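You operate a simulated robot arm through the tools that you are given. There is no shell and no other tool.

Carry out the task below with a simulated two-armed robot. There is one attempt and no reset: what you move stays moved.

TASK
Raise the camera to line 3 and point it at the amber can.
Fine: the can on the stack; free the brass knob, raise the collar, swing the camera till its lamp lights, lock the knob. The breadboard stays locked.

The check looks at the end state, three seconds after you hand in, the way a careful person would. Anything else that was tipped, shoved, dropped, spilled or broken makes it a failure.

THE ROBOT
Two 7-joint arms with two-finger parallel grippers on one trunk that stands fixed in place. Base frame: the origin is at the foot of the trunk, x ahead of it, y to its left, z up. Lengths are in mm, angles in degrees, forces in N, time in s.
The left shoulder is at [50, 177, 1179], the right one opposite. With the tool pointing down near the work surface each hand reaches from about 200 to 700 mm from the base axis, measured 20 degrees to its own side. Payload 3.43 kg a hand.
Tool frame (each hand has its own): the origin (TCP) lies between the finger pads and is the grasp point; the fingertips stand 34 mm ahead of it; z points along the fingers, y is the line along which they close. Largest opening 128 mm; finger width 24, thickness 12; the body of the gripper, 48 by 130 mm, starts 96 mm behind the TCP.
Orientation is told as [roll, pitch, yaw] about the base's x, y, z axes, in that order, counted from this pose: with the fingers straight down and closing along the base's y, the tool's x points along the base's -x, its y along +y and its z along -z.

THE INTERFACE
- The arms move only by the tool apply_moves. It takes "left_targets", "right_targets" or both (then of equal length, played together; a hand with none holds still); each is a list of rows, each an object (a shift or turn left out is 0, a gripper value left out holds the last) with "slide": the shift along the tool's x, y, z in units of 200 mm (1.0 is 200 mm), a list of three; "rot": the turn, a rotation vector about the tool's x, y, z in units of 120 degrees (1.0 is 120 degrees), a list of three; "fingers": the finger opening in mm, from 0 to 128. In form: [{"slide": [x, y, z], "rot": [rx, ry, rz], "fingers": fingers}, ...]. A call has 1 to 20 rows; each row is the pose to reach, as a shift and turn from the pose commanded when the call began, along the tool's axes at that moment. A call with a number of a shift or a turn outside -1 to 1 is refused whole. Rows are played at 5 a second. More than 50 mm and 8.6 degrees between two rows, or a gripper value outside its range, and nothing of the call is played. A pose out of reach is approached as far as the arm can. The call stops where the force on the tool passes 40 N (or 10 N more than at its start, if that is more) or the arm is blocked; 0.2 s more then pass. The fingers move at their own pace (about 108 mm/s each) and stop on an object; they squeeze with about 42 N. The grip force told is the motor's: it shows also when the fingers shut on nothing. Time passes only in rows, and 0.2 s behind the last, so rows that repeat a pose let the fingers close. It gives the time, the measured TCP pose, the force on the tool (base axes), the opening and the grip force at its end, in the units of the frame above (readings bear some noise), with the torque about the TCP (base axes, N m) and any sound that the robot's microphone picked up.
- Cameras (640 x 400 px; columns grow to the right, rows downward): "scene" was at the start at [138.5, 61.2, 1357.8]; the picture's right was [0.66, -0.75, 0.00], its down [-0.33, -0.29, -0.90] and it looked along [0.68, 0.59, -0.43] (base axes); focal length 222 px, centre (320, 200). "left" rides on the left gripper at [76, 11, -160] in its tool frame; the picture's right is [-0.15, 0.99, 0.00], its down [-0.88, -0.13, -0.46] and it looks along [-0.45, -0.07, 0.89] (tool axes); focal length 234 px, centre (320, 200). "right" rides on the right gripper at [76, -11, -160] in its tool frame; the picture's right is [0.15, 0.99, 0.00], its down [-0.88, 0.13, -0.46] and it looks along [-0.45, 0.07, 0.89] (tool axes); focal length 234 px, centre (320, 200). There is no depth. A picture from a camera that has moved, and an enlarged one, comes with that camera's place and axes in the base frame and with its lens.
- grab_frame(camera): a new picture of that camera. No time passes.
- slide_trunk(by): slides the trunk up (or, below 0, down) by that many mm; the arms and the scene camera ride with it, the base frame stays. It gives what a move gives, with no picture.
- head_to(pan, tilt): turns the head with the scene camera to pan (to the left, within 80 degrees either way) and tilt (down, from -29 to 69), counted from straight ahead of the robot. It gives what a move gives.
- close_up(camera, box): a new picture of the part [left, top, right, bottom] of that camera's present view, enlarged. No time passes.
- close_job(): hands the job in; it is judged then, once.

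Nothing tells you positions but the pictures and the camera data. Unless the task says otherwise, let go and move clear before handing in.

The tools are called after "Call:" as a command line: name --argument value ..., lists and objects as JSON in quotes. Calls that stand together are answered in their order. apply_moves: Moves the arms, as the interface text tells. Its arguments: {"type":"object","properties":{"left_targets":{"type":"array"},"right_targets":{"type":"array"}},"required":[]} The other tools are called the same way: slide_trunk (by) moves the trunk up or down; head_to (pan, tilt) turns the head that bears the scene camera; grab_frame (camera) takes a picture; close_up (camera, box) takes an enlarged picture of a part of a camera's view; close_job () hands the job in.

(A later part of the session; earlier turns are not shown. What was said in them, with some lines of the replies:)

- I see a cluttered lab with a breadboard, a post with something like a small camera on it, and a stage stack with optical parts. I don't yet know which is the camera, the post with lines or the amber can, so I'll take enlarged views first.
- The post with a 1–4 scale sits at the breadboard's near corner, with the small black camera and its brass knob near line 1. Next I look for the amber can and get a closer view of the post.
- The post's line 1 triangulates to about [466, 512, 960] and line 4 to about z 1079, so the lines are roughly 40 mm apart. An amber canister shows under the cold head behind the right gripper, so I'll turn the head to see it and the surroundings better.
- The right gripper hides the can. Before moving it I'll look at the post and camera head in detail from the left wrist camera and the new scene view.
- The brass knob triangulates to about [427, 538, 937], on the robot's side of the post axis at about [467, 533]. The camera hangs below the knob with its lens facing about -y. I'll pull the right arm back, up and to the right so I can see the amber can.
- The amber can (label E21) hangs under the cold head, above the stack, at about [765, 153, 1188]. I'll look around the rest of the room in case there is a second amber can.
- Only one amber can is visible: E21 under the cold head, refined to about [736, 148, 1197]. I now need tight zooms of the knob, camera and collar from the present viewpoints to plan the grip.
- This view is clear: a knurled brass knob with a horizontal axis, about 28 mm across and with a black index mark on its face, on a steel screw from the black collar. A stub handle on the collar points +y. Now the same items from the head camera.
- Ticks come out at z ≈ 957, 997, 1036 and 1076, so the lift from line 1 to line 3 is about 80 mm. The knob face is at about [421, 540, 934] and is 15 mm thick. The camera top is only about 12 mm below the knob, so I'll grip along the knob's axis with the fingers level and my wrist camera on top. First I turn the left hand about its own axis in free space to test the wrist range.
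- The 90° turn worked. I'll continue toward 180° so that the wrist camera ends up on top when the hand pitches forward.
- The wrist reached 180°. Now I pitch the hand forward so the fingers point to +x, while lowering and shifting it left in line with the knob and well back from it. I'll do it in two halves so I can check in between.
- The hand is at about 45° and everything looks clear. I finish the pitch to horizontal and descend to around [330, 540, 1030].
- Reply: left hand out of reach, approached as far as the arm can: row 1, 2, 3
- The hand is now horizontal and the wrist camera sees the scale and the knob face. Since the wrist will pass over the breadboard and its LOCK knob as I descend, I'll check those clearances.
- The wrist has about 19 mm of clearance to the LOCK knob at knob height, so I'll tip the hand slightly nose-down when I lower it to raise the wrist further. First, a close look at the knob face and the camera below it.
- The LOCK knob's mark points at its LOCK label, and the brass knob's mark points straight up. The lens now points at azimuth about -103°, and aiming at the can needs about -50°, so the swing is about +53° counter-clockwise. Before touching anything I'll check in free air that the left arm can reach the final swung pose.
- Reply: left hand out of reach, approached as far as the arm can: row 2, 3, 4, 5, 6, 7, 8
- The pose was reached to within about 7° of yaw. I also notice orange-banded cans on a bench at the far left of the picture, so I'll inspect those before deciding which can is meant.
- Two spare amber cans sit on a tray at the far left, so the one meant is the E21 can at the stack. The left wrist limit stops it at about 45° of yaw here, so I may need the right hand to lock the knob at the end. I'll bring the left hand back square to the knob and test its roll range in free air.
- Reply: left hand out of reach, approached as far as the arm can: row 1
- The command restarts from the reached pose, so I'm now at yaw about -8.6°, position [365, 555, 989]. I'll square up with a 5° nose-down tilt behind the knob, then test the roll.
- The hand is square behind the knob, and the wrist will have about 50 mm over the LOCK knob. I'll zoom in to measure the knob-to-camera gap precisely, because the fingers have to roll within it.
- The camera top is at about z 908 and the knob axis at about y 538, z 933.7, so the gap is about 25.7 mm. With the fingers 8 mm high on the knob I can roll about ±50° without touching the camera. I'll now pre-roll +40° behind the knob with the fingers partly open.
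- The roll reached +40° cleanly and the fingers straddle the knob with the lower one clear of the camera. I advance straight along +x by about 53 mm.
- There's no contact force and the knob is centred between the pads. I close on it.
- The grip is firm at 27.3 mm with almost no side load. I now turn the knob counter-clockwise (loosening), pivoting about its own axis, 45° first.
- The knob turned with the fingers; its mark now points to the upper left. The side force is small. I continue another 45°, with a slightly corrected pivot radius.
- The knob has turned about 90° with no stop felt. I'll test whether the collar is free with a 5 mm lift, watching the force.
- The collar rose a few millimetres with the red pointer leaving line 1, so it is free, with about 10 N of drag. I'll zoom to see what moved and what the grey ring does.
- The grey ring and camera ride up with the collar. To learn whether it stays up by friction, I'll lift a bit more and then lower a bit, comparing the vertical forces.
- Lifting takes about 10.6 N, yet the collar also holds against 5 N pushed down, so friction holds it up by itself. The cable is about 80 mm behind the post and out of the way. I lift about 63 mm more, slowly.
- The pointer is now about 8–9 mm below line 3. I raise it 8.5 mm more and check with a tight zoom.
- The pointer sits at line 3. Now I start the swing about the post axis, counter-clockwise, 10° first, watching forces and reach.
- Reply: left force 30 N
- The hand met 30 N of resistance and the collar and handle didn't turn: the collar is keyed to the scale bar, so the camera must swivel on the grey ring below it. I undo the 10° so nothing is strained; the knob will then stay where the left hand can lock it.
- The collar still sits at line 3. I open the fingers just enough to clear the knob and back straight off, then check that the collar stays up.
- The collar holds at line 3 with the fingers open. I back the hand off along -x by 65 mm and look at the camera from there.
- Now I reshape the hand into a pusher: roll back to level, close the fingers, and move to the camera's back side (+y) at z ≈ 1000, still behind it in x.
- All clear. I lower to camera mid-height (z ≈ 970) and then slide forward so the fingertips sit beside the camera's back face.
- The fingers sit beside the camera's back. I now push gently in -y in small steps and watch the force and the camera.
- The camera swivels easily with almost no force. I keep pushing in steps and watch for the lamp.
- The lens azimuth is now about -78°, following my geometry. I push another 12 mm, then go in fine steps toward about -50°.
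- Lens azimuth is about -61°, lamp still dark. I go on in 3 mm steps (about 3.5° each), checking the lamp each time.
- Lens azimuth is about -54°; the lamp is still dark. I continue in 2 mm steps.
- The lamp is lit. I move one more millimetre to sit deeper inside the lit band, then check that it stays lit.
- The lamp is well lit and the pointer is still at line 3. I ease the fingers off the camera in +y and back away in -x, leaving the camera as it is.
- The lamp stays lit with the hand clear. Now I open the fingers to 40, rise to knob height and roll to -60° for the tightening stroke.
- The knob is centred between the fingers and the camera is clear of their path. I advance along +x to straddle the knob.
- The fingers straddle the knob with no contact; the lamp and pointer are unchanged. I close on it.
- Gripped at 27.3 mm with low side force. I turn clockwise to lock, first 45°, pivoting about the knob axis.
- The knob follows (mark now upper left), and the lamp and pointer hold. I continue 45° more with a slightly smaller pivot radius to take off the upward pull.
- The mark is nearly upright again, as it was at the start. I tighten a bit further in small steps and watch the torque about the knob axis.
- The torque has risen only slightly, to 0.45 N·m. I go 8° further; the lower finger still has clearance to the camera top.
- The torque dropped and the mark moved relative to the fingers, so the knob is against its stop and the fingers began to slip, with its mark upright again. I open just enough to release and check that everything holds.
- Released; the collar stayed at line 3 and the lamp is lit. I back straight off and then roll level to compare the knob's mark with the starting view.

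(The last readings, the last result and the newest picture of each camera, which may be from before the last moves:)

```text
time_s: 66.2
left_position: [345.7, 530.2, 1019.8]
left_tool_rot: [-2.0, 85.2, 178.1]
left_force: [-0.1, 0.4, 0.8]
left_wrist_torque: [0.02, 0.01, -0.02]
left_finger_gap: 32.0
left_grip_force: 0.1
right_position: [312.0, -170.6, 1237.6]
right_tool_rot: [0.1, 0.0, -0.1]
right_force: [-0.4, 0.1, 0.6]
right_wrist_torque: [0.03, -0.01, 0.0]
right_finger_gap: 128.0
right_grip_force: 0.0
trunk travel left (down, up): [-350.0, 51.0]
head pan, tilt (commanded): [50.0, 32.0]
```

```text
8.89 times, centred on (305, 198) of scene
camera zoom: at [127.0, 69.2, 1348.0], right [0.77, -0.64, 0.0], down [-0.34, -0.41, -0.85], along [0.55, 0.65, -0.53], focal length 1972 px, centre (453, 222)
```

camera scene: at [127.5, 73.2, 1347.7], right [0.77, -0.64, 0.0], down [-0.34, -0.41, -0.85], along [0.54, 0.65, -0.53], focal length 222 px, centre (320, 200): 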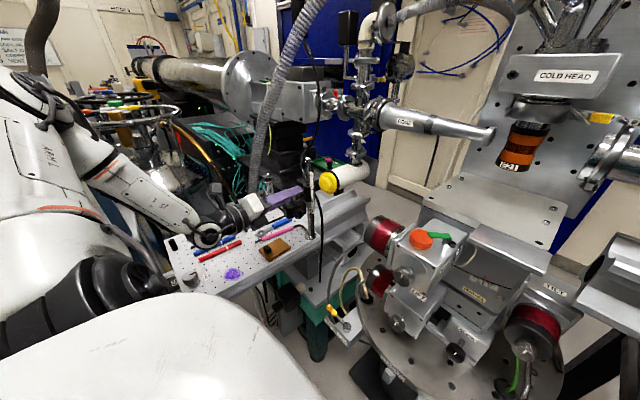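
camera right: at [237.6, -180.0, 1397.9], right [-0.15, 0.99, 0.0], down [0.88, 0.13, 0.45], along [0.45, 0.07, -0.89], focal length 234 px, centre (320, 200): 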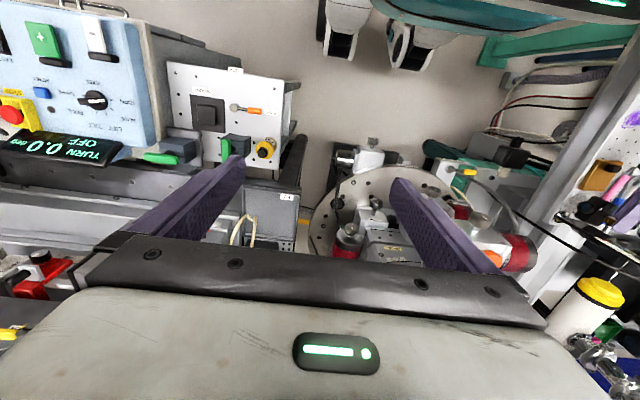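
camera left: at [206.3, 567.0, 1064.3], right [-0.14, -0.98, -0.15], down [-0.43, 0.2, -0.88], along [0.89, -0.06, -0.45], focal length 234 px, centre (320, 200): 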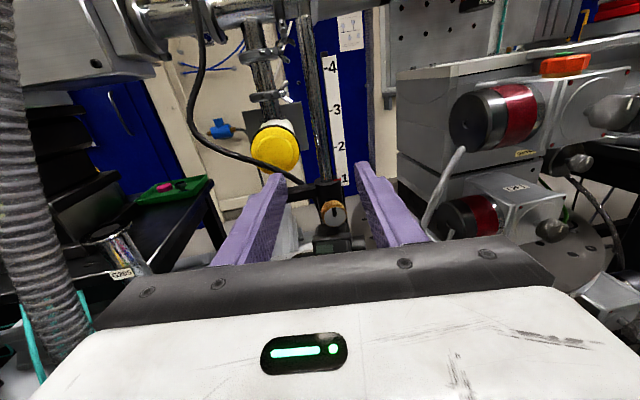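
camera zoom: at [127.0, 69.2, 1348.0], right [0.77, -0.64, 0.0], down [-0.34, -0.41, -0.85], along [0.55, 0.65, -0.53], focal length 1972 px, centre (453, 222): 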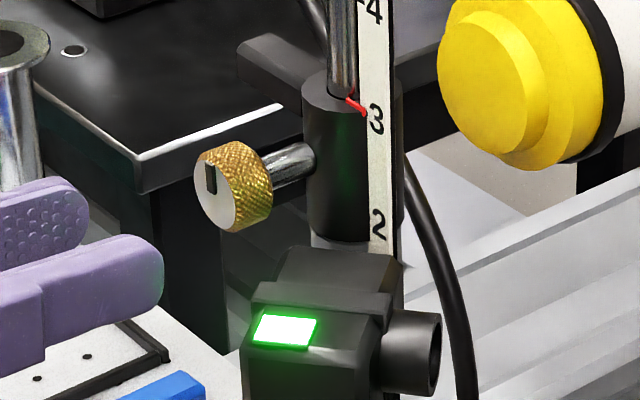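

The mark is upright exactly as at the start, the lamp is lit and the fingers are clear. I check the pointer's height against line 3 closely.

Call:
close_up --camera "left" --box '[310, 85, 350, 145]'

Call:
close_up --camera "scene" --box '[302, 165, 317, 195]'

```text
6.67 times, centred on (330, 115) of left
camera zoom: at [194.2, 519.3, 1109.0], right [-0.01, -0.99, -0.15], down [-0.53, 0.13, -0.84], along [0.85, 0.07, -0.52], focal length 1561 px, centre (253, 767)
```

zoom: 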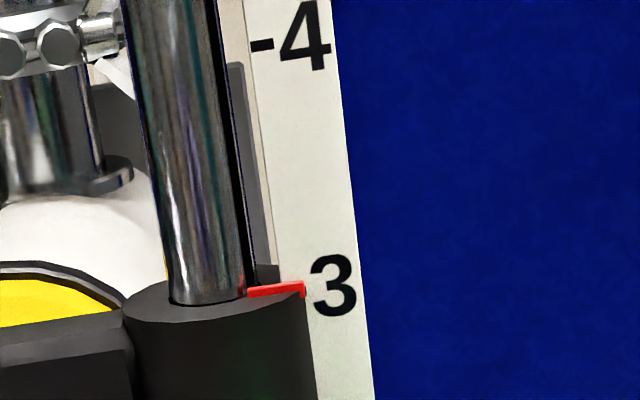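

```text
13.33 times, centred on (310, 180) of scene
camera zoom: at [127.0, 69.2, 1348.0], right [0.77, -0.64, 0.0], down [-0.34, -0.41, -0.85], along [0.55, 0.65, -0.53], focal length 2958 px, centre (460, 467)
```

zoom: 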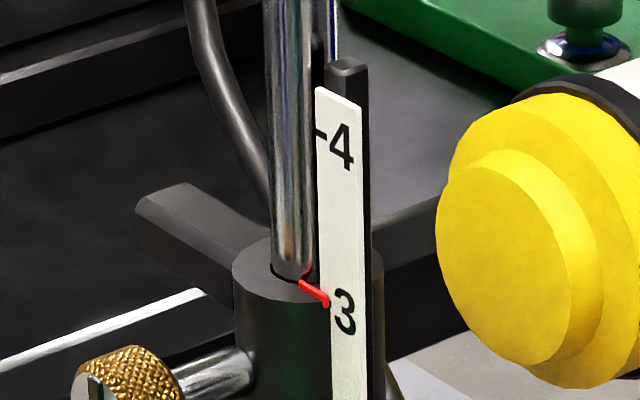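

The pointer covers line 3 to within about half a millimetre. One more comparison: the knob's mark angle against the initial picture, from nearly the same viewpoint.

Call:
close_up --camera "left" --box '[300, 115, 370, 205]'

```text
4.44 times, centred on (335, 160) of left
camera zoom: at [194.2, 519.3, 1109.0], right [-0.01, -0.99, -0.15], down [-0.53, 0.13, -0.84], along [0.85, 0.07, -0.52], focal length 1041 px, centre (253, 378)
```

zoom: 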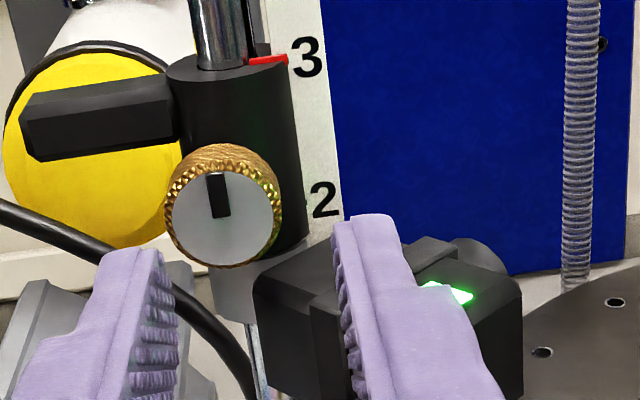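

The mark is at or slightly clockwise of its starting angle, so the knob is back to locked. I withdraw the left hand: straight back, then up and clear of the breadboard.

Call:
apply_moves --left_targets '[{"slide": [-0.0083, 0, -0.0997]}, {"slide": [-0.0166, 0, -0.1993]}, {"slide": [0.0829, 0, -0.2076]}, {"slide": [0.1826, 0, -0.2159]}, {"slide": [0.2822, 0, -0.2242]}, {"slide": [0.3819, 0, -0.2325]}, {"slide": [0.4815, 0, -0.2408]}, {"slide": [0.5812, 0, -0.249]}, {"slide": [0.5812, 0, -0.249]}]'

Call:
grab_frame --camera "scene"

Call:
close_up --camera "scene" --box '[150, 160, 340, 310]'

Call:
close_up --camera "scene" --box '[285, 165, 330, 235]'

```text
time_s: 68.2
left_position: [307.2, 530.6, 1130.7]
left_tool_rot: [-3.0, 85.1, 177.5]
left_force: [0.1, 0.6, -0.6]
left_wrist_torque: [-0.01, -0.02, -0.01]
left_finger_gap: 31.7
left_grip_force: 0.0
left hand out of reach, approached as far as the arm can: row 8, 9
right_position: [312.4, -170.5, 1239.2]
right_tool_rot: [0.2, 0.0, 0.0]
right_force: [0.2, 0.0, -0.5]
right_wrist_torque: [0.01, -0.03, -0.02]
right_finger_gap: 128.0
right_grip_force: 0.1
trunk travel left (down, up): [-350.0, 51.0]
head pan, tilt (commanded): [50.0, 32.0]
```

```text
taken
camera scene: at [126.9, 69.0, 1348.0], right [0.77, -0.64, 0.0], down [-0.34, -0.41, -0.85], along [0.55, 0.65, -0.53], focal length 222 px, centre (320, 200)
```

scene: 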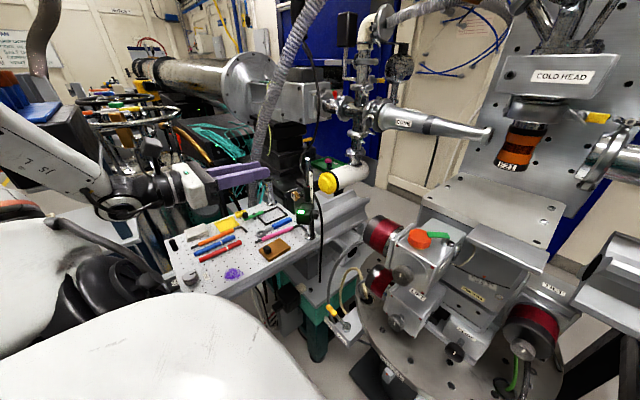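

```text
2.67 times, centred on (245, 235) of scene
camera zoom: at [126.9, 69.0, 1348.0], right [0.77, -0.64, 0.0], down [-0.34, -0.41, -0.85], along [0.55, 0.65, -0.53], focal length 592 px, centre (520, 107)
```

zoom: 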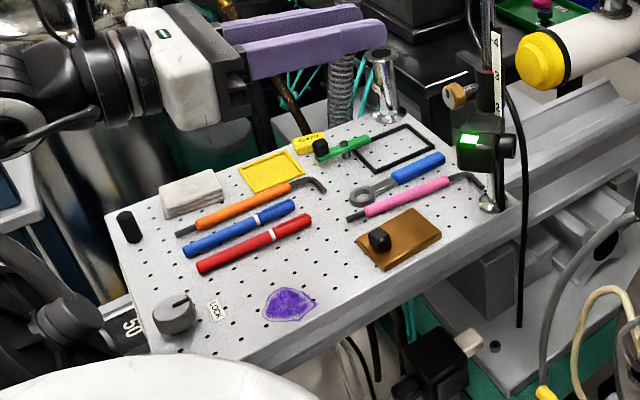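

```text
5.71 times, centred on (308, 200) of scene
camera zoom: at [126.9, 69.0, 1348.0], right [0.77, -0.64, 0.0], down [-0.34, -0.41, -0.85], along [0.55, 0.65, -0.53], focal length 1268 px, centre (391, 200)
```

zoom: 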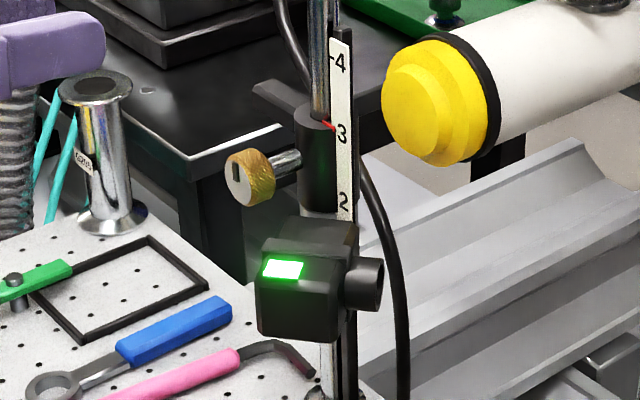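

The pointer is at line 3, the brass knob is locked with its mark upright, and the camera's lamp is lit, aimed toward the E21 can. The breadboard's LOCK knob and all the tools on the board are untouched, and both hands are clear. I hand the job in.

Call:
close_job

```text
The job is handed in.
```

The job is handed in. The camera is at line 3 and turned toward the amber can (E21, under the cold head above the stack), and its lamp is lit.

- **Height:** the collar's red pointer covers line 3 to within about half a millimetre.
- **Aim:** the camera swivels separately below the collar, so I pushed it round with closed fingers until the lamp lit. I went slightly further so it sits inside the lit range, and the lamp stayed lit after locking.
- **Lock:** the brass knob is tightened until the fingers began to slip, with its mark upright as at the start. I did not test the lock by pulling on the collar.
- **Surroundings:** the breadboard's LOCK knob still points at LOCK, and the tools on the board look undisturbed in the last picture. Both hands are clear.

Two similar amber cans sit on a tray at the far left. I took "the can on the stack" to mean E21, not those.
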